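You operate a simulated robot arm through the tools that you are given. There is no shell and no other tool.

You run a simulated robot arm. Do the job below in one go: nothing can be reset, and whatever is moved stays where it is left.

Task
Spin the propeller from the wooden box once round on the spinner.
Fine: shut the box, wind the crank back and leave the propeller on its peg.

The check looks at the end state, three seconds after you hand in, the way a careful person would. Anything else that was tipped, shoved, dropped, spilled or broken makes it a failure.

Robot
A 7-joint arm with a fingered hand, fixed in place. Base frame: the origin is on the floor under the middle of its stand, x ahead of it, y to its left, z up; the work surface is at about z = 0.74. Readings come in m, degrees, newtons and seconds.
With the tool pointing down near the work surface it reaches from about 0.36 to 0.7 m from the base axis. Its first joint turns from -69.0 to 172.0 degrees. Payload 3.2 kg.
The TCP is the grasp point between the finger pads, 0.026 m short of the fingertips. In the tool frame z runs along the fingers and y along their closing line. The gripper opens to 0.088 m; its body begins 0.03 m behind the TCP. The gripper is a hand of 5 fingers: y runs from the thumb to the fingers, the wrist lies at [-0.016, -0.108, -0.172] in the tool frame, and closing takes about 1.5 s.
Orientation is that of the tool frame in the base frame, as a unit quaternion [x, y, z, w]. With the fingers straight down and the wrist toward the robot, the tool's x, y and z point along [0, 1, 0], [1, 0, 0] and [0, 0, -1] of the base frame.

Tools
- The arm moves only by the tool arm_command. Its argument "targets" is a list of rows, each a list of 2 entries, a list of its own where there are three numbers: the shift along the tool's x, y, z in m, then the turn, a rotation vector about the tool's x, y, z in degrees. In form: [[[x, y, z], [rx, ry, rz]], ...]. A call has 1 to 20 rows; each row shifts and turns the commanded pose from where the row before left it, along the tool's axes as they then stand. "gripper" is the closure, from 0 (fully open) to 1 (shut), set as the call begins (left out, the last holds). Rows are played at 5 a second. More than 0.05 m and 8.6 degrees between two rows, or a gripper value outside its range, and nothing of the call is played. A pose out of reach is approached as far as the arm can. The call stops where the force on the tool passes 40 N (or 10 N more than at its start, if that is more) or the arm is blocked; 0.2 s more then pass. The fingers move at their own pace (about 0.072 m/s each) and stop on an object; they squeeze with about 31 N. The grip force told is the motor's: it shows also when the fingers shut on nothing. Time passes only in rows, and 0.2 s behind the last, so rows that do not move let the fingers close. It gives the time, the measured TCP pose, the force on the tool (base axes), the opening and the grip force at its end, in the units of the frame above (readings bear some noise), with the torque about the TCP (base axes, N m) and any sound that the robot's microphone picked up.
- Cameras (640 x 400 px; columns grow to the right, rows downward): "scene" is fixed at [0.2162, -0.5053, 1.4913]; the picture's right is [0.74, -0.67, 0.00], its down [-0.54, -0.60, -0.59] and it looks along [0.40, 0.44, -0.81] (base axes); focal length 340 px, centre (320, 200). "wrist" rides on the gripper at [0.067, -0.097, -0.117] in the tool frame; the picture's right is [-0.71, 0.33, -0.62], its down [-0.65, -0.65, 0.39] and it looks along [-0.28, 0.68, 0.68] (tool axes); focal length 234 px, centre (320, 200). There is no depth. A picture from a camera that has moved, and an enlarged one, comes with that camera's place and axes in the base frame and with its lens. The place of the scene camera against the robot may be out by one fixed shift of up to 0.012 m in any direction.
- get_image(camera): a new picture of that camera. It takes no simulated time.
- lift_body(by): slides the trunk up (or, below 0, down) by that many m; the arm rides with it, the base frame stays. It gives what a move gives, with no picture.
- grasp_type(shape): the hand has 5 fingers and takes this shape, open, in about a second: jaw (thumb against the fingers, like two jaws); tri (thumb and two fingers); tip (a fingertip pinch); poke (one finger out to press); point (the index stretched); flat (the hand flat); cup (the hand cupped); fist (a fist). The gripper value then closes the fingers along that shape, each until it touches; the sizes above hold for jaw. It gives what a move gives, with no picture.
- inspect(camera, box): a new picture of the part [left, top, right, bottom] of that camera's present view, enlarged. It takes no simulated time.
- sign_off(): hands the job in; it is judged then, once.

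Nothing tells you positions but the pictures and the camera data. Unless the task says otherwise, let go and move clear before handing in.

The tools are called after "Request:" as name(argument=value, ...) on one line, values as JSON. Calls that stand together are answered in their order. arm_command: Moves the arm, as the interface text tells. Its arguments: {"type":"object","properties":{"targets":{"type":"array","items":{"type":"array"}},"gripper":{"type":"number"}},"required":["targets"]} The other tools are called the same way: lift_body (by) moves the trunk up or down; grasp_type (shape) gives the hand a shape; get_image (camera) takes a picture; inspect (camera, box) takes an enlarged picture of a part of a camera's view; sign_off () hands the job in.

At the start:

```text
time_s: 0.0
eef_pos: [0.5315, -0.1128, 1.1166]
tool_rot: [0.707, 0.707, 0.0, 0.0]
contact_force: [-0.6, 0.3, 0.2]
moment: [0.01, 0.01, 0.01]
opening: 0.0876
gripper_force: 0.1
shape: jaw
trunk travel left (down, up): [-0.675, 0.165]
```

scene: 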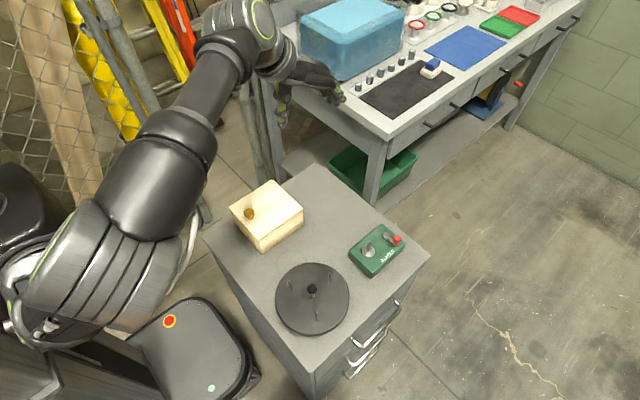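
wrist: 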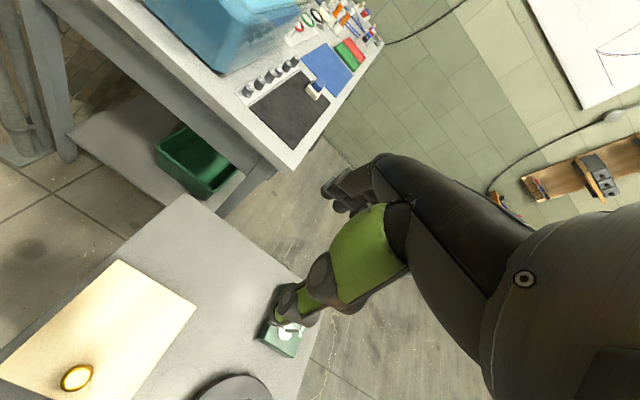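

I see a grey cabinet with a wooden box (with a knob on its lid), a black disc with a peg (the spinner), and a green device with a crank or switch. I'll look closer at each before moving.

Request:
inspect(camera="scene", box=[210, 160, 330, 260])

Request:
inspect(camera="scene", box=[260, 210, 420, 350])

Request:
inspect(camera="scene", box=[335, 215, 415, 285])

Request:
inspect(camera="wrist", box=[0, 240, 320, 400])

```text
4.00 times, centred on (270, 210) of scene
camera zoom: at [0.2162, -0.5053, 1.4913], right [0.74, -0.67, 0.0], down [-0.54, -0.6, -0.59], along [0.4, 0.44, -0.81], focal length 1360 px, centre (520, 160)
```

zoom: 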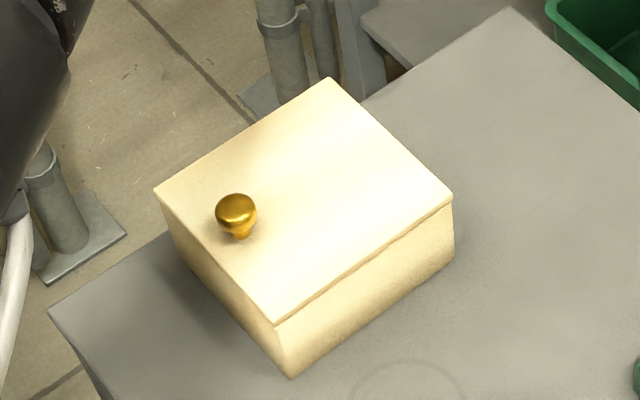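

```text
2.86 times, centred on (340, 280) of scene
camera zoom: at [0.2162, -0.5053, 1.4913], right [0.74, -0.67, 0.0], down [-0.54, -0.6, -0.59], along [0.4, 0.44, -0.81], focal length 972 px, centre (263, -29)
```

zoom: 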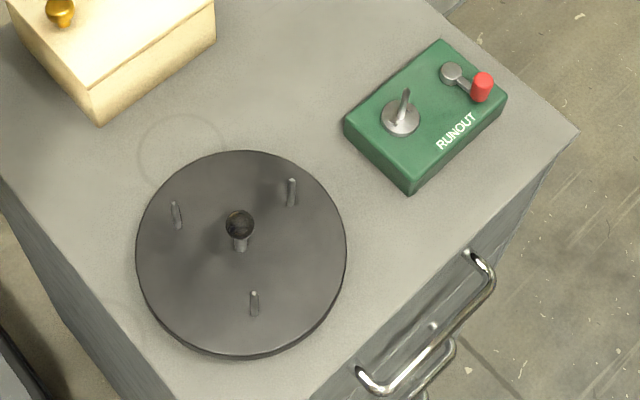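

```text
5.71 times, centred on (375, 250) of scene
camera zoom: at [0.2162, -0.5053, 1.4913], right [0.74, -0.67, 0.0], down [-0.54, -0.6, -0.59], along [0.4, 0.44, -0.81], focal length 1943 px, centre (6, -86)
```

zoom: 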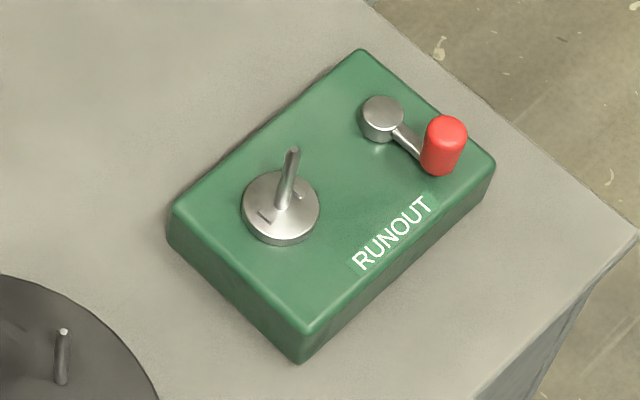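

```text
2.00 times, centred on (160, 320) of wrist
camera zoom: at [0.4344, -0.0458, 1.2333], right [0.33, -0.71, 0.62], down [-0.65, -0.65, -0.39], along [0.68, -0.28, -0.68], focal length 468 px, centre (640, -40)
```

zoom: 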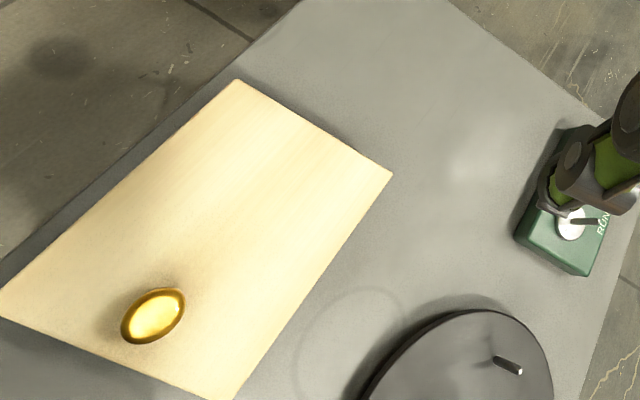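

The box is roughly at x 0.37–0.51, y -0.12–0.00, top z≈0.81, with its knob near the robot-side edge. The RUNOUT spinner has a peg near (0.55,-0.30) and a red crank near (0.61,-0.33). I'll zoom in further to see details.

Request:
inspect(camera="scene", box=[352, 225, 402, 257])

Request:
inspect(camera="scene", box=[270, 255, 355, 340])

Request:
inspect(camera="scene", box=[225, 175, 310, 255])

Request:
inspect(camera="wrist", box=[180, 280, 340, 400])

```text
12.50 times, centred on (377, 241) of scene
camera zoom: at [0.2162, -0.5053, 1.4913], right [0.74, -0.67, 0.0], down [-0.54, -0.6, -0.59], along [0.4, 0.44, -0.81], focal length 4250 px, centre (-392, -312)
```

zoom: 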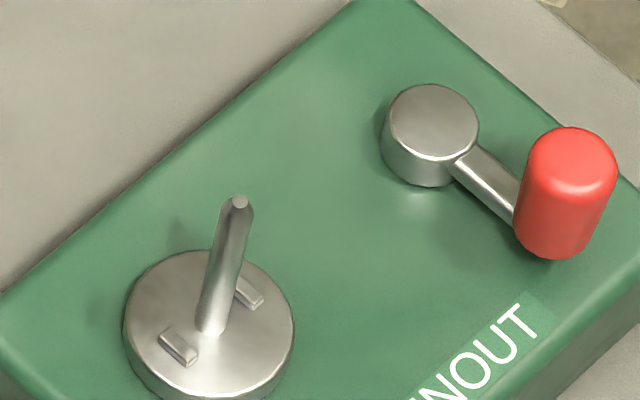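

```text
4.71 times, centred on (312, 298) of scene
camera zoom: at [0.2162, -0.5053, 1.4913], right [0.74, -0.67, 0.0], down [-0.54, -0.6, -0.59], along [0.4, 0.44, -0.81], focal length 1600 px, centre (355, -259)
```

zoom: 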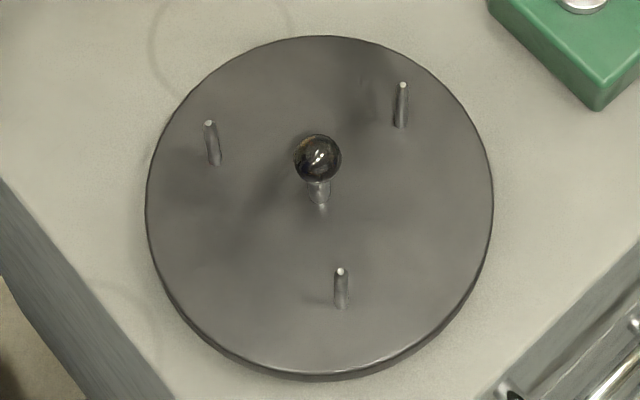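

```text
5.00 times, centred on (268, 215) of scene
camera zoom: at [0.2162, -0.5053, 1.4913], right [0.74, -0.67, 0.0], down [-0.54, -0.6, -0.59], along [0.4, 0.44, -0.81], focal length 1700 px, centre (582, 125)
```

zoom: 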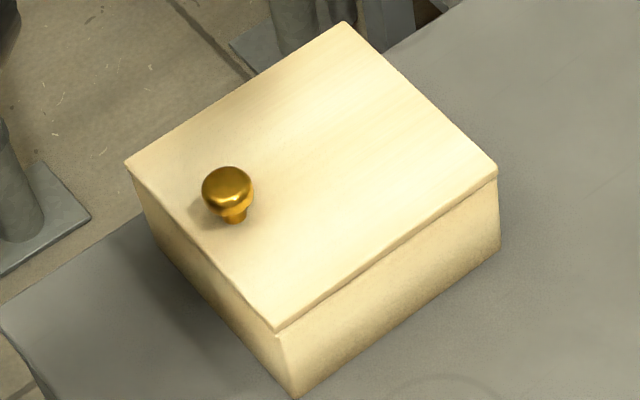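

```text
3.33 times, centred on (260, 340) of wrist
camera zoom: at [0.4344, -0.0458, 1.2333], right [0.33, -0.71, 0.62], down [-0.65, -0.65, -0.39], along [0.68, -0.28, -0.68], focal length 781 px, centre (520, -267)
```

zoom: 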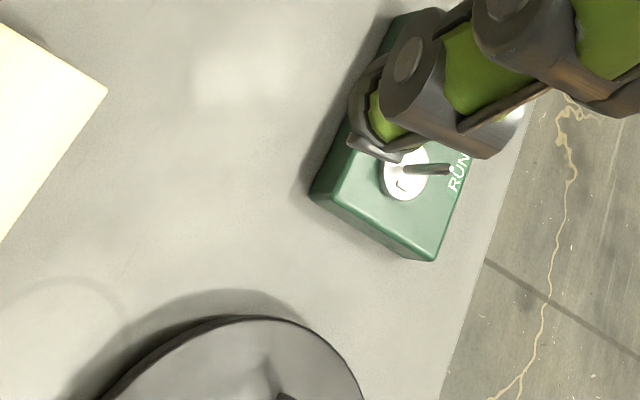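

The spinner has a turntable with a central peg and two drive dogs, and the crank handle points toward -y. I'll yaw the hand 90° so the fingers close along y (parallel to the presumed hinge), then take a look.

Request:
arm_command(targets=[[[0, 0, 0], [0, 0, -8.2]], [[0, 0, 0], [0, 0, -8.2]], [[0, 0, 0], [0, 0, -8.2]], [[0, 0, 0], [0, 0, -8.2]], [[0, 0, 0], [0, 0, -8.2]], [[0, 0, 0], [0, 0, -8.2]], [[0, 0, 0], [0, 0, -8.2]], [[0, 0, 0], [0, 0, -8.2]], [[0, 0, 0], [0, 0, -8.2]], [[0, 0, 0], [0, 0, -8.2]], [[0, 0, 0], [0, 0, -8.0]], [[0, 0, 0], [0, 0, 0]]], gripper=0)

Request:
get_image(camera="wrist")

Request:
get_image(camera="scene")

```text
time_s: 2.6
eef_pos: [0.3694, -0.0119, 1.1009]
tool_rot: [0.194, 0.981, -0.008, -0.024]
contact_force: [0.9, -0.5, 1.1]
moment: [0.0, -0.02, 0.01]
opening: 0.0879
gripper_force: 0.1
shape: jaw
out of reach, approached as far as the arm can: row 5, 6, 7, 8, 9, 10, 11
trunk travel left (down, up): [-0.675, 0.165]
```

```text
taken
camera wrist: at [0.2763, -0.0755, 1.2225], right [0.81, 0.04, 0.58], down [0.33, -0.85, -0.4], along [0.48, 0.52, -0.71], focal length 234 px, centre (320, 200)
```

wrist: 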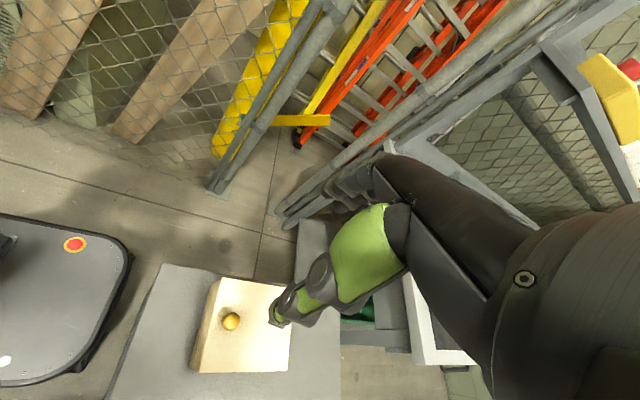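

```text
taken
```

scene: 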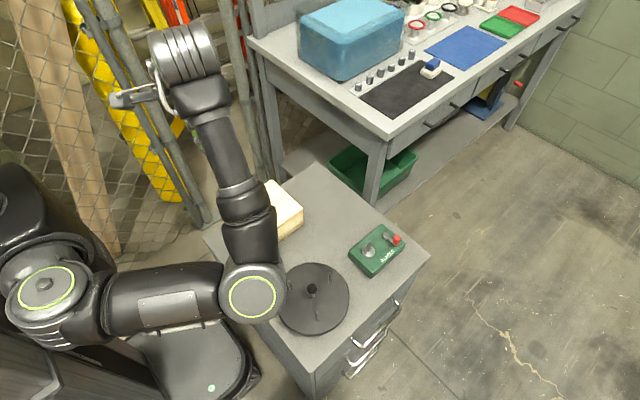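

The yaw at that spot ran out of reach, so the arm stopped partway (about 68°). I'll test how the commanded pose behaves with a small downward step.

Request:
arm_command(targets=[[[0, 0, 0.03], [0, 0, 0]], [[0, 0, 0], [0, 0, 0]]])

```text
time_s: 3.2
eef_pos: [0.364, -0.0092, 1.0718]
tool_rot: [0.196, 0.98, -0.008, -0.023]
contact_force: [-0.1, -0.4, 0.6]
moment: [0.01, 0.03, -0.01]
opening: 0.0878
gripper_force: 0.0
shape: jaw
trunk travel left (down, up): [-0.675, 0.165]
```

The commanded pose restarts from the actual pose. Next I'll move above the knob at about z=0.95 and try to complete the yaw there.

Request:
arm_command(targets=[[[-0.011, -0.009, 0.03], [0, 0, 0]], [[-0.011, -0.009, 0.03], [0, 0, 0]], [[-0.011, -0.009, 0.03], [0, 0, 0]], [[-0.011, -0.009, 0.03], [0, 0, 0]], [[0, 0, 0], [0, 0, -7]], [[0, 0, 0], [0, 0, -7]], [[0, 0, 0], [0, 0, -7]], [[0, 0, 0], [0, 0, 0]]])

Request:
get_image(camera="scene")

Request:
get_image(camera="wrist")

```text
time_s: 5.0
eef_pos: [0.271, 0.0324, 1.0252]
tool_rot: [0.045, 0.999, -0.004, -0.024]
contact_force: [0.2, 0.2, 0.2]
moment: [0.0, -0.01, 0.01]
opening: 0.0881
gripper_force: 0.1
shape: jaw
out of reach, approached as far as the arm can: row 1, 2, 3, 4, 5, 6, 7
trunk travel left (down, up): [-0.675, 0.165]
```

```text
taken
```

scene: 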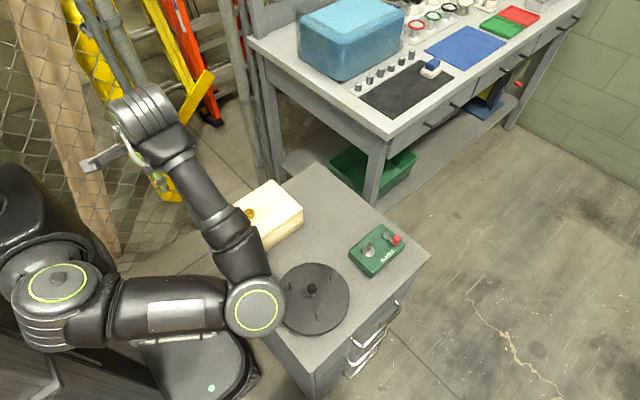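

```text
taken
camera wrist: at [0.2026, -0.0582, 1.1464], right [0.76, 0.27, 0.59], down [0.57, -0.71, -0.41], along [0.3, 0.65, -0.7], focal length 234 px, centre (320, 200)
```

wrist: 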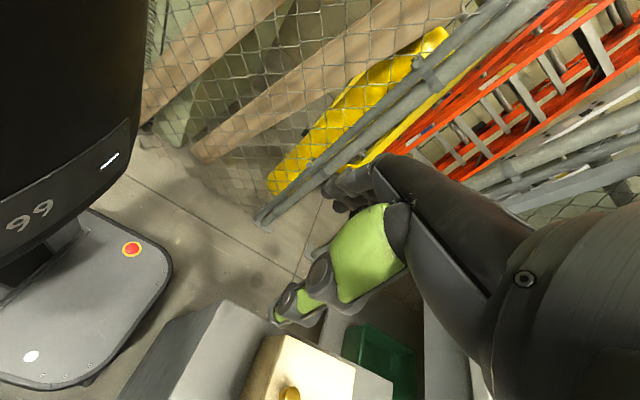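

Having the wrist on the -y side runs into a joint limit. I'll rotate back and try the mirrored orientation, with the wrist on the +y side, which matches the arm's first-joint range better.

Request:
arm_command(targets=[[[0, 0, -0.01], [0, 0, 8.5]], [[0, 0, -0.01], [0, 0, 8.5]], [[0, 0, -0.01], [0, 0, 8.5]], [[0, 0, -0.01], [0, 0, 8.5]], [[0, 0.02, -0.01], [0, 0, 8.5]], [[0, 0.02, 0], [0, 0, 8.5]], [[0, 0.02, 0], [0, 0, 8.5]], [[0, 0.03, 0], [0, 0, 8.5]], [[0, 0.03, 0], [0, 0, 8.5]], [[0, 0.03, 0], [0, 0, 8.5]], [[0, 0, 0], [0, 0, 0]]])

```text
time_s: 7.4
eef_pos: [0.4027, 0.0994, 1.0686]
tool_rot: [0.707, 0.707, -0.018, -0.015]
contact_force: [-0.1, -0.3, -0.7]
moment: [-0.01, -0.02, -0.02]
opening: 0.0877
gripper_force: 0.0
shape: jaw
trunk travel left (down, up): [-0.675, 0.165]
```

Request:
arm_command(targets=[[[0, 0, 0], [0, 0, 8.2]], [[0, 0, 0], [0, 0, 8.2]], [[0, 0, 0], [0, 0, 8.2]], [[0, 0, 0], [0, 0, 8.2]], [[0, 0, 0], [0, 0, 8.2]], [[0, 0, 0], [0, 0, 8.2]], [[0, 0, 0], [0, 0, 8.2]], [[0, 0, 0], [0, 0, 8.2]], [[0, 0, 0], [0, 0, 8.2]], [[0, 0, 0], [0, 0, 8.2]], [[0, 0, 0], [0, 0, 8.0]], [[0, 0, 0], [0, 0, 0]]])

Request:
get_image(camera="scene")

Request:
get_image(camera="wrist")

```text
time_s: 10.2
eef_pos: [0.4058, 0.0736, 1.0887]
tool_rot: [0.999, -0.018, -0.012, -0.041]
contact_force: [0.1, -0.1, 0.0]
moment: [0.01, 0.0, -0.01]
opening: 0.088
gripper_force: 0.0
shape: jaw
out of reach, approached as far as the arm can: row 11
trunk travel left (down, up): [-0.675, 0.165]
stopped in row 12: the arm was blocked; the commanded pose is now the measured one
```

```text
taken
```

scene: 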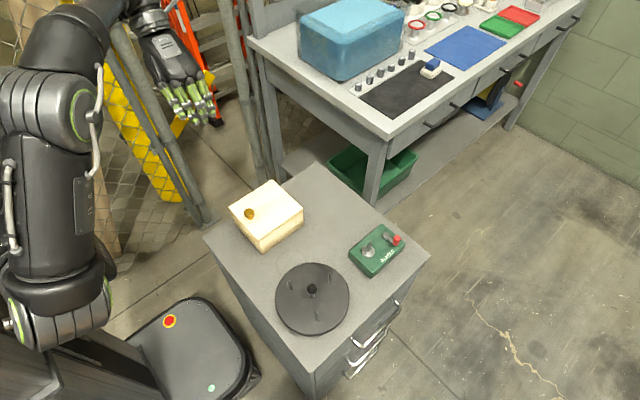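

```text
taken
camera wrist: at [0.4787, 0.1579, 1.2116], right [-0.7, -0.36, 0.61], down [-0.63, 0.71, -0.32], along [-0.32, -0.61, -0.72], focal length 234 px, centre (320, 200)
```

wrist: 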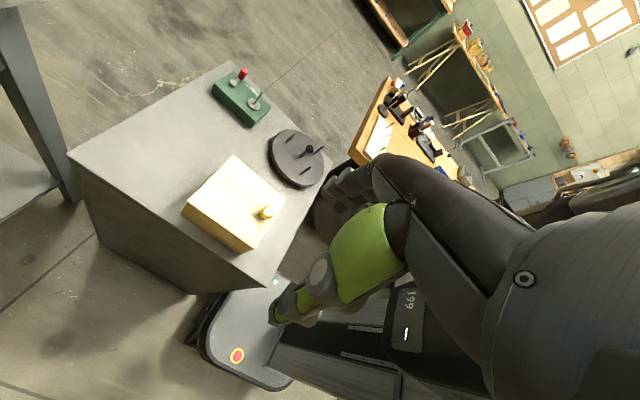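

The hand now has its wrist on the +y side with the fingers closing along y. I'll look at the box and spinner from this view.

Request:
inspect(camera="wrist", box=[160, 130, 320, 270])

Request:
inspect(camera="wrist", box=[200, 60, 340, 190])

```text
2.86 times, centred on (240, 200) of wrist
camera zoom: at [0.4787, 0.1579, 1.2116], right [-0.7, -0.36, 0.61], down [-0.63, 0.71, -0.32], along [-0.32, -0.61, -0.72], focal length 669 px, centre (549, 200)
```

zoom: 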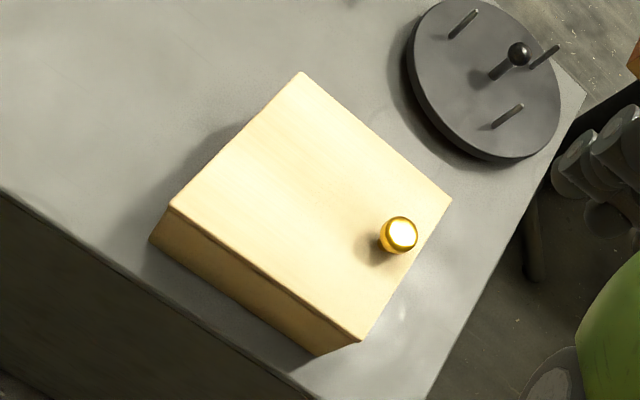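

```text
3.08 times, centred on (270, 125) of wrist
camera zoom: at [0.4787, 0.1579, 1.2116], right [-0.7, -0.36, 0.61], down [-0.63, 0.71, -0.32], along [-0.32, -0.61, -0.72], focal length 720 px, centre (474, 431)
```

zoom: 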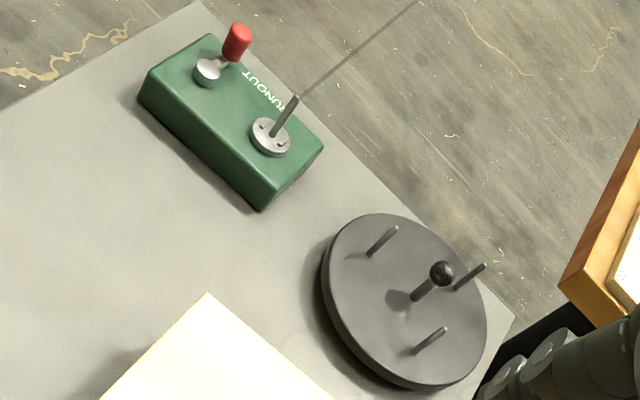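

Next I'll correct the small tilt and move to a point above the knob, at about (0.392, -0.058, 0.95).

Request:
arm_command(targets=[[[0, 0.01, 0], [-2.4, 0.6, -1]], [[0, 0.01, 0], [-2.3, 0.7, -1]], [[-0.003, 0.03, 0.02], [0, 0, 0]], [[-0.003, 0.03, 0.03], [0, 0, 0]], [[-0.003, 0.03, 0.03], [0, 0, 0]], [[-0.003, 0.02, 0.03], [0, 0, 0]], [[0, 0, 0], [0, 0, 0]]])

Request:
get_image(camera="scene")

Request:
get_image(camera="wrist")

```text
time_s: 11.8
eef_pos: [0.3915, -0.057, 0.9769]
tool_rot: [1.0, 0.001, -0.001, 0.003]
contact_force: [-0.1, 0.4, -0.2]
moment: [0.02, -0.01, -0.04]
opening: 0.0878
gripper_force: 0.0
shape: jaw
trunk travel left (down, up): [-0.675, 0.165]
```

```text
taken
```

scene: 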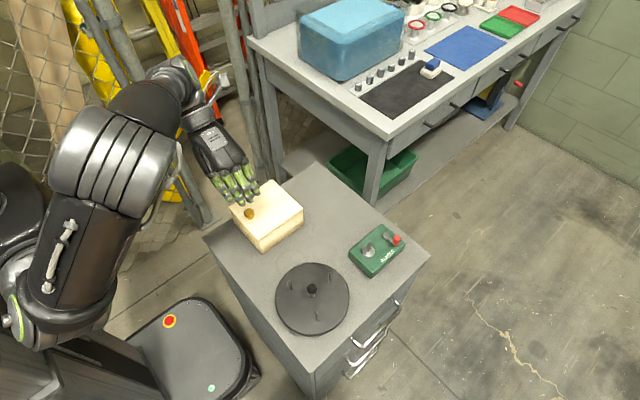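

```text
taken
camera wrist: at [0.4595, 0.041, 1.0906], right [-0.7, -0.33, 0.63], down [-0.65, 0.65, -0.39], along [-0.28, -0.69, -0.67], focal length 234 px, centre (320, 200)
```

wrist: 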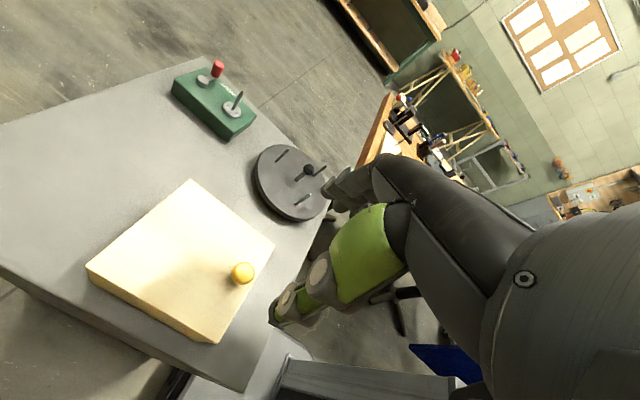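

Request:
inspect(camera="wrist", box=[80, 170, 300, 350])

Request:
inspect(camera="scene", box=[190, 130, 310, 255])

```text
2.22 times, centred on (190, 260) of wrist
camera zoom: at [0.4595, 0.041, 1.0906], right [-0.7, -0.33, 0.63], down [-0.65, 0.65, -0.39], along [-0.28, -0.69, -0.67], focal length 520 px, centre (609, 67)
```

zoom: 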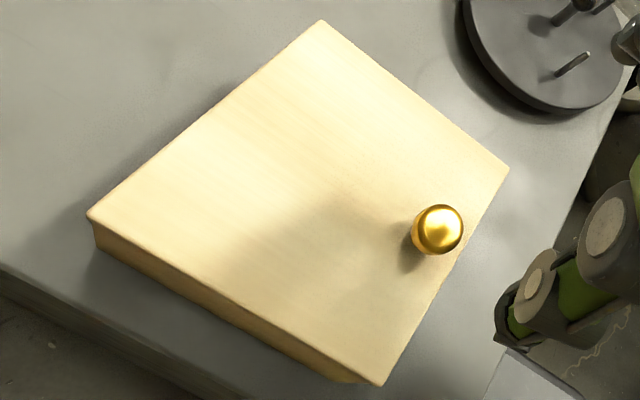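

```text
3.20 times, centred on (250, 192) of scene
camera zoom: at [0.2162, -0.5053, 1.4913], right [0.74, -0.67, 0.0], down [-0.54, -0.6, -0.59], along [0.4, 0.44, -0.81], focal length 1088 px, centre (544, 224)
```

zoom: 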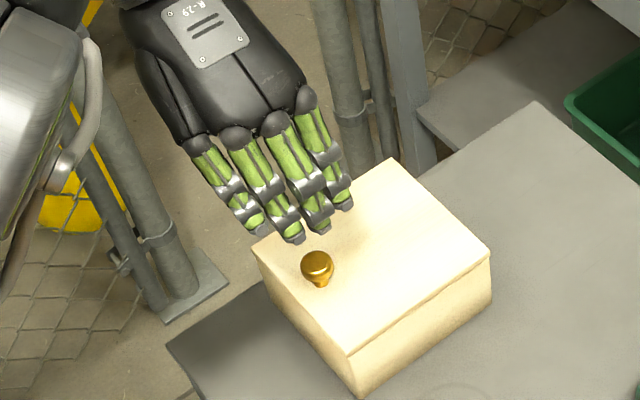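

The wrist view confirms the knob at about (0.393, -0.058, 0.83). I'll descend to z≈0.843 and close on it.

Request:
arm_command(targets=[[[0.001, 0, 0.03], [0, 0, 0]], [[0, 0, 0.03], [0, 0, 0]], [[0, 0, 0.03], [0, 0, 0]], [[0, 0, 0.025], [0, 0, 0]], [[0, 0, 0.015], [0, 0, 0]], [[0, 0, 0], [0, 0, 0]]])

Request:
inspect(camera="scene", box=[190, 130, 310, 255])

Request:
get_image(camera="wrist")

```text
time_s: 13.2
eef_pos: [0.3944, -0.0595, 0.845]
tool_rot: [1.0, 0.002, -0.002, 0.004]
contact_force: [0.6, 0.1, 0.7]
moment: [0.01, 0.02, -0.02]
opening: 0.088
gripper_force: 0.0
shape: jaw
trunk travel left (down, up): [-0.675, 0.165]
```

```text
3.20 times, centred on (250, 192) of scene
camera zoom: at [0.2162, -0.5053, 1.4913], right [0.74, -0.67, 0.0], down [-0.54, -0.6, -0.59], along [0.4, 0.44, -0.81], focal length 1088 px, centre (544, 224)
```

zoom: 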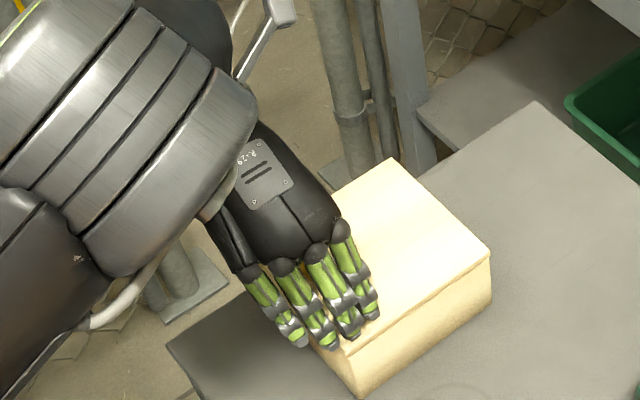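

```text
taken
camera wrist: at [0.4603, 0.0407, 0.961], right [-0.7, -0.33, 0.63], down [-0.65, 0.65, -0.39], along [-0.28, -0.69, -0.67], focal length 234 px, centre (320, 200)
```

wrist: 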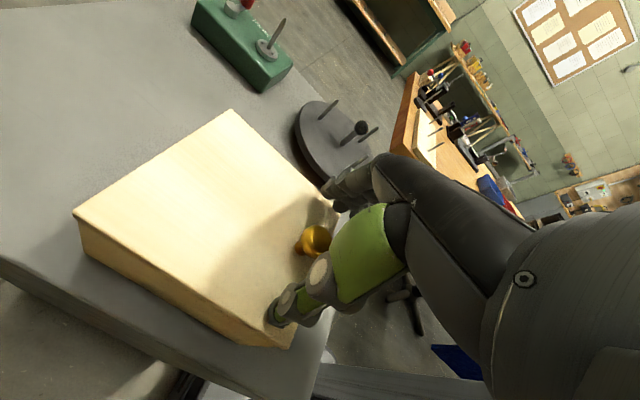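

Request:
arm_command(targets=[[[0, 0, 0.004], [0, 0, 0]], [[0, 0, 0], [0, 0, 0]]])

Request:
arm_command(targets=[[[0, 0, 0], [0, 0, 0]], [[0, 0, 0], [0, 0, 0]], [[0, 0, 0], [0, 0, 0]], [[0, 0, 0], [0, 0, 0]], [[0, 0, 0], [0, 0, 0]], [[0, 0, 0], [0, 0, 0]], [[0, 0, 0], [0, 0, 0]], [[0, 0, 0], [0, 0, 0]]], gripper=1)

Request:
inspect(camera="scene", box=[190, 130, 310, 255])

Request:
inspect(camera="wrist", box=[200, 150, 440, 350])

```text
time_s: 13.8
eef_pos: [0.3936, -0.0577, 0.8431]
tool_rot: [1.0, 0.002, -0.002, 0.003]
contact_force: [0.3, -0.2, -0.5]
moment: [0.01, -0.01, -0.04]
opening: 0.088
gripper_force: 0.1
shape: jaw
trunk travel left (down, up): [-0.675, 0.165]
```

```text
time_s: 15.6
eef_pos: [0.3929, -0.0608, 0.8423]
tool_rot: [1.0, 0.003, -0.003, 0.004]
contact_force: [0.6, -13.8, -3.9]
moment: [-0.32, 0.25, 0.0]
opening: 0.0138
gripper_force: 30.7
shape: jaw
trunk travel left (down, up): [-0.675, 0.165]
```

```text
3.20 times, centred on (250, 192) of scene
camera zoom: at [0.2162, -0.5053, 1.4913], right [0.74, -0.67, 0.0], down [-0.54, -0.6, -0.59], along [0.4, 0.44, -0.81], focal length 1088 px, centre (544, 224)
```

zoom: 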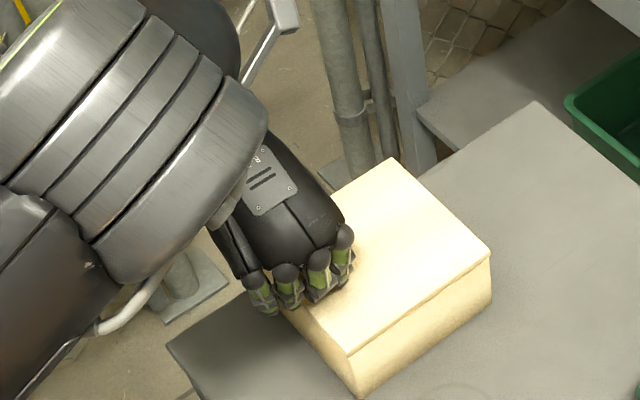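

```text
2.00 times, centred on (320, 250) of wrist
camera zoom: at [0.4606, 0.0375, 0.9573], right [-0.7, -0.33, 0.63], down [-0.65, 0.65, -0.39], along [-0.28, -0.69, -0.67], focal length 468 px, centre (320, 100)
```

zoom: 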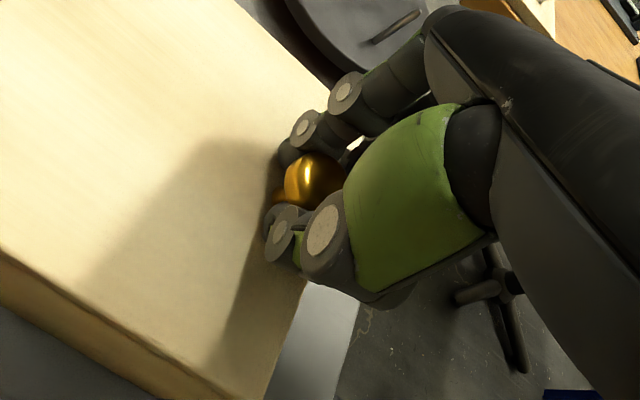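

The knob seems to be held (opening 0.014, grip 31 N). I'll try a small lift along a hinge arc about the far edge and check the forces.

Request:
arm_command(targets=[[[0.0029, 0, -0.0079], [0, -4, 0]], [[0.0029, 0, -0.0079], [0, -4, 0]], [[0, 0, 0], [0, 0, 0]]])

Request:
inspect(camera="scene", box=[190, 130, 310, 255])

Request:
get_image(camera="wrist")

```text
time_s: 16.1
eef_pos: [0.3934, -0.0601, 0.8428]
tool_rot: [0.999, 0.003, -0.045, 0.003]
contact_force: [0.6, -7.3, -29.1]
moment: [-0.28, -0.01, -0.04]
opening: 0.0132
gripper_force: 31.4
shape: jaw
trunk travel left (down, up): [-0.675, 0.165]
stopped in row 2: the force on the tool passed its limit at 44 N (the readings are from after the stop); the commanded pose is now the measured one
```

```text
3.20 times, centred on (250, 192) of scene
camera zoom: at [0.2162, -0.5053, 1.4913], right [0.74, -0.67, 0.0], down [-0.54, -0.6, -0.59], along [0.4, 0.44, -0.81], focal length 1088 px, centre (544, 224)
```

zoom: 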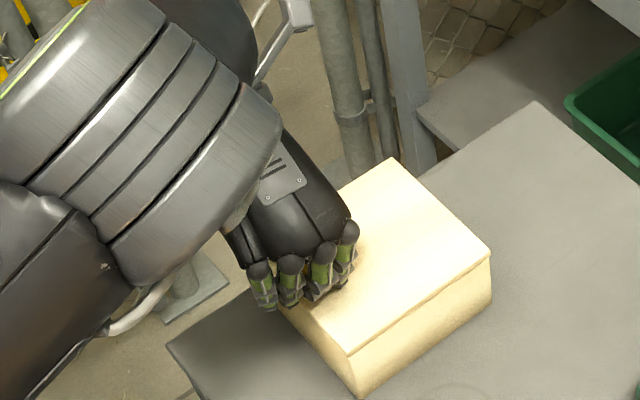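

```text
taken
camera wrist: at [0.4706, 0.0384, 0.9523], right [-0.65, -0.33, 0.69], down [-0.69, 0.65, -0.33], along [-0.33, -0.69, -0.65], focal length 234 px, centre (320, 200)
```

wrist: 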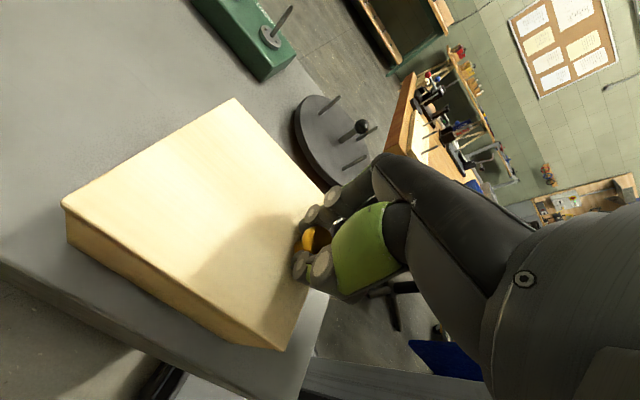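

The lid doesn't lift at 44 N, so it isn't a simple hinge on the far edge. It may be a sliding lid, so I'll study the lid edges closely before forcing anything.

Request:
inspect(camera="scene", box=[255, 200, 307, 252])

Request:
inspect(camera="wrist", box=[50, 180, 210, 280])

Request:
inspect(camera="wrist", box=[190, 240, 350, 360])

Request:
inspect(camera="wrist", box=[180, 90, 340, 210])

```text
7.69 times, centred on (281, 226) of scene
camera zoom: at [0.2162, -0.5053, 1.4913], right [0.74, -0.67, 0.0], down [-0.54, -0.6, -0.59], along [0.4, 0.44, -0.81], focal length 2616 px, centre (620, 0)
```

zoom: 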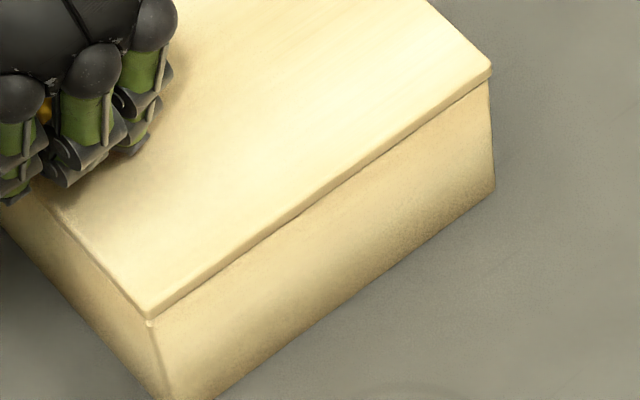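

```text
4.00 times, centred on (130, 230) of wrist
camera zoom: at [0.4706, 0.0384, 0.9523], right [-0.65, -0.33, 0.69], down [-0.69, 0.65, -0.33], along [-0.33, -0.69, -0.65], focal length 937 px, centre (1080, 80)
```

zoom: 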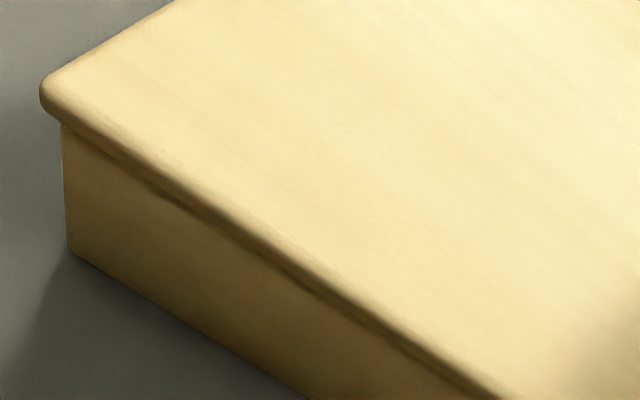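

```text
3.33 times, centred on (270, 300) of wrist
camera zoom: at [0.4706, 0.0384, 0.9523], right [-0.65, -0.33, 0.69], down [-0.69, 0.65, -0.33], along [-0.33, -0.69, -0.65], focal length 781 px, centre (487, -133)
```

zoom: 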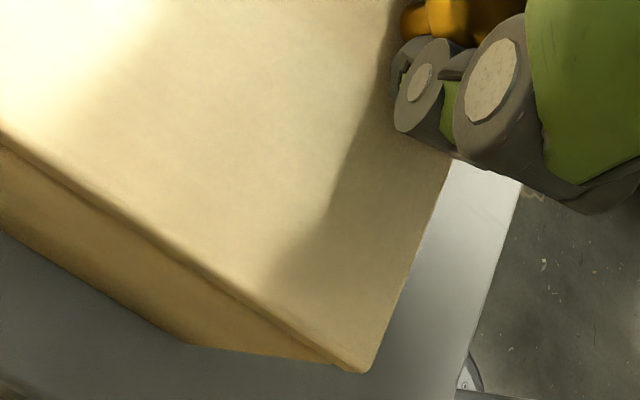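

```text
3.33 times, centred on (260, 150) of wrist
camera zoom: at [0.4706, 0.0384, 0.9523], right [-0.65, -0.33, 0.69], down [-0.69, 0.65, -0.33], along [-0.33, -0.69, -0.65], focal length 781 px, centre (520, 367)
```

zoom: 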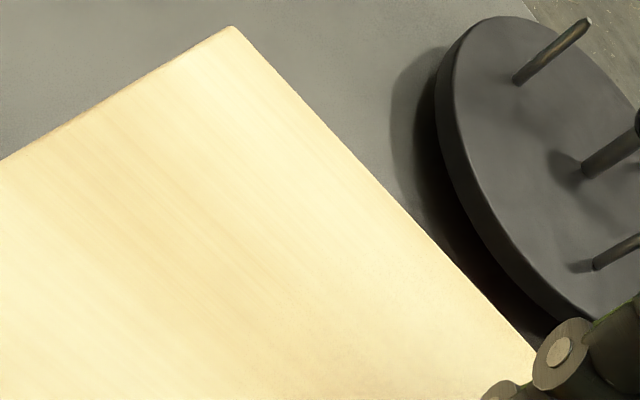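

The lid is a full board with a slight overhang. The box held firm against a 44 N upward pull, so a slide is the likely way it opens. I'll level the tool again and pull the knob gently toward the robot (-x).

Request:
arm_command(targets=[[[0, 0, 0], [0, 2.6, 0]], [[0, 0, 0], [0, 2.6, 0]], [[0, 0, 0], [0, 0, 0]]])

Request:
arm_command(targets=[[[-0.003, 0, 0], [0, 0, 0]], [[-0.003, 0, 0], [0, 0, 0]], [[-0.003, 0, 0], [0, 0, 0]], [[0, 0, 0], [0, 0, 0]]])

Request:
inspect(camera="scene", box=[190, 130, 310, 255])

```text
time_s: 16.9
eef_pos: [0.3963, -0.06, 0.8437]
tool_rot: [1.0, 0.002, 0.002, 0.001]
contact_force: [-0.2, -7.0, -38.2]
moment: [-0.28, 0.17, -0.04]
opening: 0.0124
gripper_force: 31.4
shape: jaw
trunk travel left (down, up): [-0.675, 0.165]
```

```text
time_s: 17.9
eef_pos: [0.3913, -0.0602, 0.8435]
tool_rot: [1.0, 0.003, 0.002, 0.002]
contact_force: [14.8, -5.1, -38.3]
moment: [-0.3, 0.06, -0.04]
opening: 0.0119
gripper_force: 31.4
shape: jaw
trunk travel left (down, up): [-0.675, 0.165]
```

```text
3.20 times, centred on (250, 192) of scene
camera zoom: at [0.2162, -0.5053, 1.4913], right [0.74, -0.67, 0.0], down [-0.54, -0.6, -0.59], along [0.4, 0.44, -0.81], focal length 1088 px, centre (544, 224)
```

zoom: 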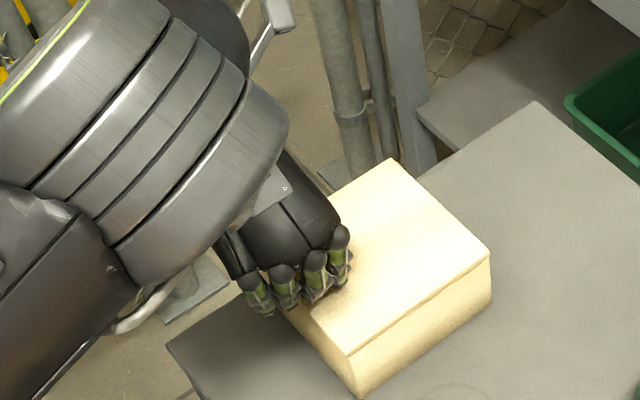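

The lid still shows no motion, and there's about 38 N of vertical tension in the grip. I'll relieve that first, then test sliding both ways.

Request:
arm_command(targets=[[[0, 0, 0.003], [0, 0, 0]], [[0, 0, 0.003], [0, 0, 0]], [[0, 0, 0], [0, 0, 0]]])

```text
time_s: 18.6
eef_pos: [0.3904, -0.0586, 0.841]
tool_rot: [1.0, 0.003, 0.008, 0.001]
contact_force: [22.0, -9.4, 10.3]
moment: [-0.18, 0.05, 0.04]
opening: 0.0133
gripper_force: 31.0
shape: jaw
trunk travel left (down, up): [-0.675, 0.165]
```

Request:
arm_command(targets=[[[0.003, 0, -0.001], [0, 0, 0]], [[0.003, 0, 0], [0, 0, 0]], [[0.003, 0, 0], [0, 0, 0]], [[0.003, 0, 0], [0, 0, 0]], [[0, 0, 0], [0, 0, 0]]])

Request:
inspect(camera="scene", box=[190, 130, 310, 255])

```text
time_s: 19.9
eef_pos: [0.3957, -0.0595, 0.8404]
tool_rot: [1.0, 0.003, 0.003, 0.001]
contact_force: [-0.6, -10.9, 5.5]
moment: [-0.11, 0.14, -0.04]
opening: 0.0134
gripper_force: 31.0
shape: jaw
trunk travel left (down, up): [-0.675, 0.165]
```

```text
3.20 times, centred on (250, 192) of scene
camera zoom: at [0.2162, -0.5053, 1.4913], right [0.74, -0.67, 0.0], down [-0.54, -0.6, -0.59], along [0.4, 0.44, -0.81], focal length 1088 px, centre (544, 224)
```

zoom: 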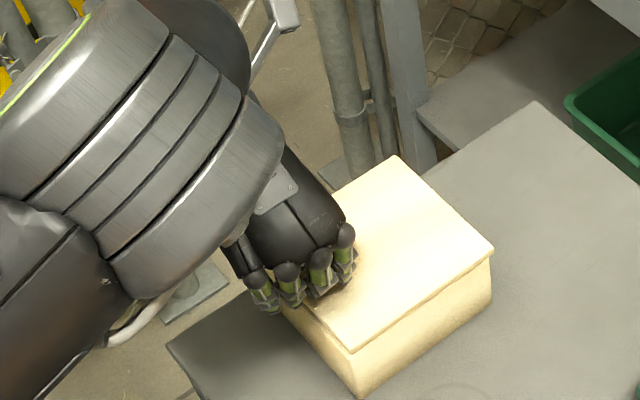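

The lid slides freely away from the robot (+x). I'll keep pushing it that way and watch the forces.

Request:
arm_command(targets=[[[0.006, 0, 0], [0, 0, 0]], [[0.006, 0, 0], [0, 0, 0]], [[0.006, 0, 0], [0, 0, 0]], [[0.006, 0, 0], [0, 0, 0]], [[0.006, 0, 0], [0, 0, 0]], [[0, 0, 0], [0, 0, 0]]])

Request:
inspect(camera="scene", box=[190, 130, 350, 255])

```text
time_s: 21.2
eef_pos: [0.4268, -0.0596, 0.8414]
tool_rot: [1.0, 0.003, 0.004, 0.002]
contact_force: [0.2, -8.9, -8.5]
moment: [-0.2, 0.08, -0.08]
opening: 0.0136
gripper_force: 31.5
shape: jaw
trunk travel left (down, up): [-0.675, 0.165]
```

```text
3.20 times, centred on (270, 192) of scene
camera zoom: at [0.2162, -0.5053, 1.4913], right [0.74, -0.67, 0.0], down [-0.54, -0.6, -0.59], along [0.4, 0.44, -0.81], focal length 1088 px, centre (480, 224)
```

zoom: 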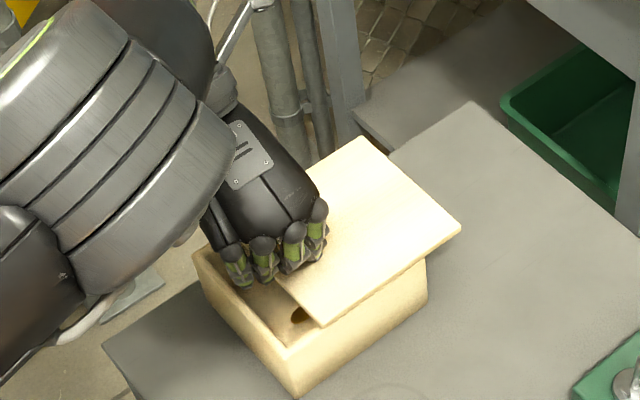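

The lid is sliding well and the inside of the box is showing. I'll push further.

Request:
arm_command(targets=[[[0.008, 0, 0], [0, 0, 0]], [[0.008, 0, 0], [0, 0, 0]], [[0.008, 0, 0], [0, 0, 0]], [[0.008, 0, 0], [0, 0, 0]], [[0.008, 0, 0], [0, 0, 0]], [[0.008, 0, 0], [0, 0, 0]], [[0.008, 0, 0], [0, 0, 0]], [[0.008, 0, 0], [0, 0, 0]], [[0.008, 0, 0], [0, 0, 0]], [[0, 0, 0], [0, 0, 0]]])

Request:
inspect(camera="scene", box=[190, 130, 350, 255])

```text
time_s: 23.4
eef_pos: [0.5016, -0.0601, 0.8411]
tool_rot: [1.0, 0.003, 0.003, 0.002]
contact_force: [-0.2, -7.9, -11.1]
moment: [-0.18, 0.1, -0.06]
opening: 0.0133
gripper_force: 31.3
shape: jaw
trunk travel left (down, up): [-0.675, 0.165]
```

```text
3.20 times, centred on (270, 192) of scene
camera zoom: at [0.2162, -0.5053, 1.4913], right [0.74, -0.67, 0.0], down [-0.54, -0.6, -0.59], along [0.4, 0.44, -0.81], focal length 1088 px, centre (480, 224)
```

zoom: 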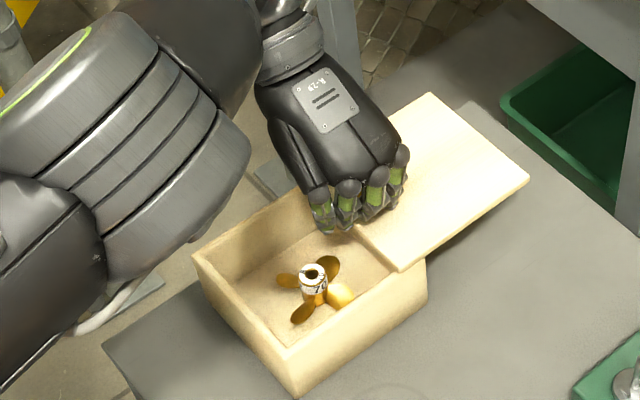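

A brass four-blade propeller stands upright in the box. I'll zoom in on it before deciding how far to open.

Request:
inspect(camera="scene", box=[235, 180, 305, 230])

Request:
get_image(camera="wrist")

```text
8.00 times, centred on (270, 205) of scene
camera zoom: at [0.2162, -0.5053, 1.4913], right [0.74, -0.67, 0.0], down [-0.54, -0.6, -0.59], along [0.4, 0.44, -0.81], focal length 2720 px, centre (720, 160)
```

zoom: 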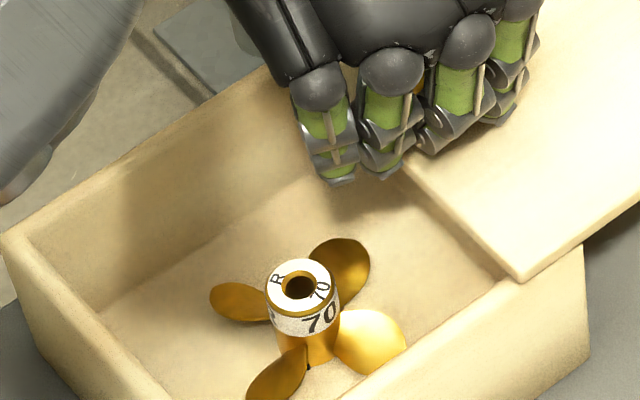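

```text
taken
camera wrist: at [0.5664, 0.0384, 0.9581], right [-0.71, -0.33, 0.62], down [-0.65, 0.65, -0.4], along [-0.27, -0.68, -0.68], focal length 234 px, centre (320, 200)
```

wrist: 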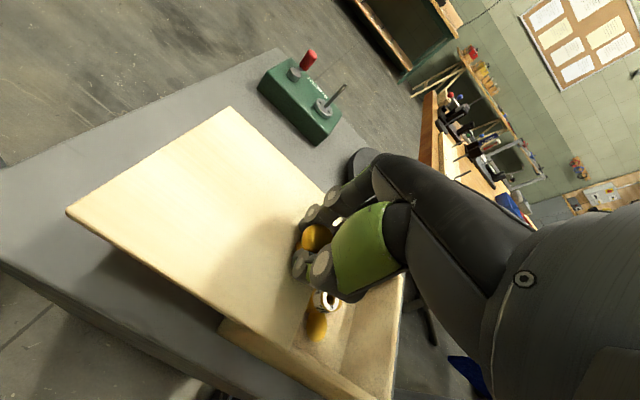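

The propeller's hub is near (0.44, -0.06), with its top around z 0.775. I'll open the lid another 2 cm for clearance.

Request:
arm_command(targets=[[[0.005, 0, 0], [0, 0, 0]], [[0.005, 0, 0], [0, 0, 0]], [[0.005, 0, 0], [0, 0, 0]], [[0.005, 0, 0], [0, 0, 0]], [[0, 0, 0], [0, 0, 0]]])

Request:
inspect(camera="scene", box=[190, 130, 350, 255])

```text
time_s: 24.6
eef_pos: [0.5176, -0.0603, 0.8431]
tool_rot: [1.0, 0.002, 0.003, 0.002]
contact_force: [-10.9, -12.1, -16.9]
moment: [-0.23, 0.18, -0.06]
opening: 0.0133
gripper_force: 30.6
shape: jaw
trunk travel left (down, up): [-0.675, 0.165]
```

```text
3.20 times, centred on (270, 192) of scene
camera zoom: at [0.2162, -0.5053, 1.4913], right [0.74, -0.67, 0.0], down [-0.54, -0.6, -0.59], along [0.4, 0.44, -0.81], focal length 1088 px, centre (480, 224)
```

zoom: 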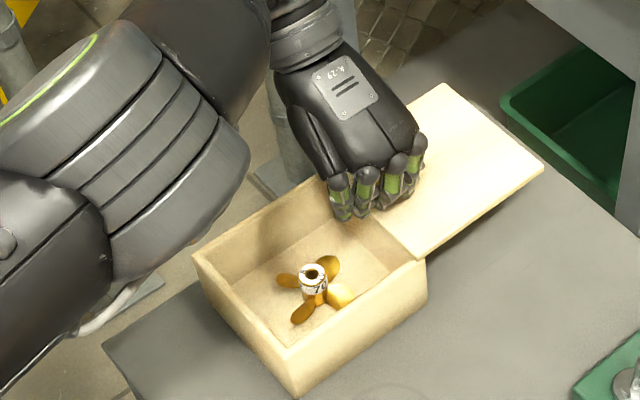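

The lid has reached its stop (about 12.5 cm of travel). I'll release the knob and rise clear.

Request:
arm_command(targets=[[[-0.002, 0, 0.001], [0, 0, 0]], [[0, 0, 0], [0, 0, 0]], [[0, 0, 0], [0, 0, 0]], [[0, 0, 0], [0, 0, 0]], [[0, 0, 0], [0, 0, 0]], [[0, 0, 0], [0, 0, 0]], [[0, 0, 0], [0, 0, 0]], [[0, 0, 0], [0, 0, 0]]], gripper=0)

Request:
arm_command(targets=[[[0, 0, -0.01], [0, 0, 0]], [[0, 0, -0.02], [0, 0, 0]], [[0, 0, -0.03], [0, 0, 0]], [[0, 0, -0.03], [0, 0, 0]], [[0, 0, -0.03], [0, 0, 0]], [[0, 0, -0.03], [0, 0, 0]], [[0, 0, 0], [0, 0, 0]]])

Request:
get_image(camera="wrist")

Request:
get_image(camera="scene")

```text
time_s: 26.4
eef_pos: [0.5156, -0.0582, 0.8425]
tool_rot: [1.0, 0.003, 0.005, 0.003]
contact_force: [-0.7, -0.1, -0.2]
moment: [-0.02, 0.03, -0.03]
opening: 0.088
gripper_force: 0.0
shape: jaw
trunk travel left (down, up): [-0.675, 0.165]
```

```text
time_s: 28.1
eef_pos: [0.5155, -0.0556, 0.9919]
tool_rot: [1.0, 0.004, 0.005, 0.002]
contact_force: [-0.2, 0.3, -0.7]
moment: [0.01, -0.02, -0.04]
opening: 0.0876
gripper_force: 0.0
shape: jaw
trunk travel left (down, up): [-0.675, 0.165]
```

```text
taken
camera wrist: at [0.5812, 0.0428, 1.109], right [-0.71, -0.33, 0.62], down [-0.65, 0.65, -0.4], along [-0.27, -0.68, -0.68], focal length 234 px, centre (320, 200)
```

wrist: 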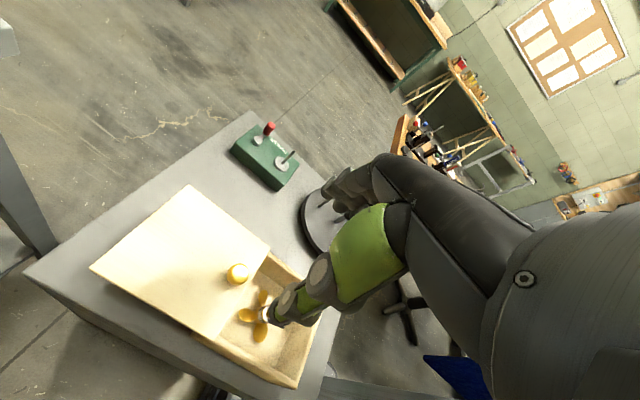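

```text
taken
```

scene: 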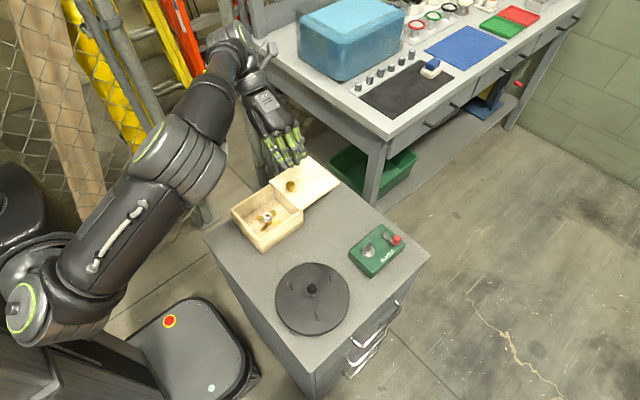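

Request:
inspect(camera="scene", box=[250, 200, 290, 232])

Request:
inspect(camera="wrist", box=[220, 270, 330, 350])

Request:
inspect(camera="scene", box=[228, 150, 344, 256])

```text
12.50 times, centred on (270, 216) of scene
camera zoom: at [0.2162, -0.5053, 1.4913], right [0.74, -0.67, 0.0], down [-0.54, -0.6, -0.59], along [0.4, 0.44, -0.81], focal length 4250 px, centre (945, 0)
```

zoom: 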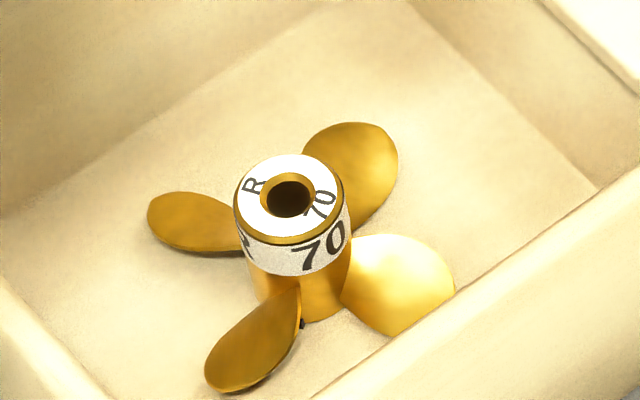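

```text
5.00 times, centred on (275, 310) of wrist
camera zoom: at [0.5812, 0.0428, 1.109], right [-0.71, -0.33, 0.62], down [-0.65, 0.65, -0.4], along [-0.27, -0.68, -0.68], focal length 1171 px, centre (545, -350)
```

zoom: 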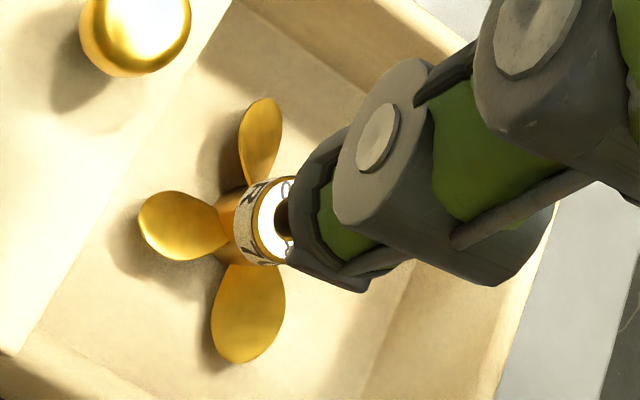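

```text
3.77 times, centred on (286, 203) of scene
camera zoom: at [0.2162, -0.5053, 1.4913], right [0.74, -0.67, 0.0], down [-0.54, -0.6, -0.59], along [0.4, 0.44, -0.81], focal length 1283 px, centre (448, 189)
```

zoom: 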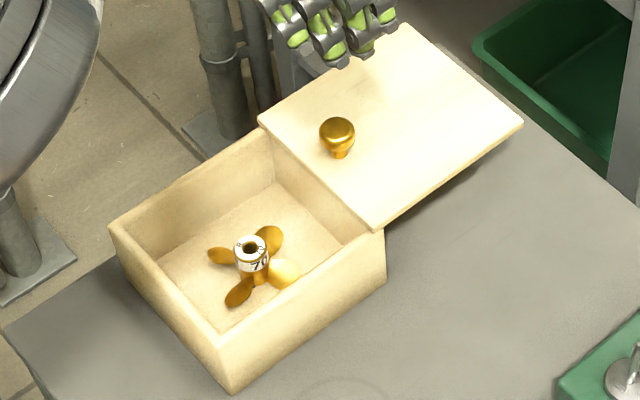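

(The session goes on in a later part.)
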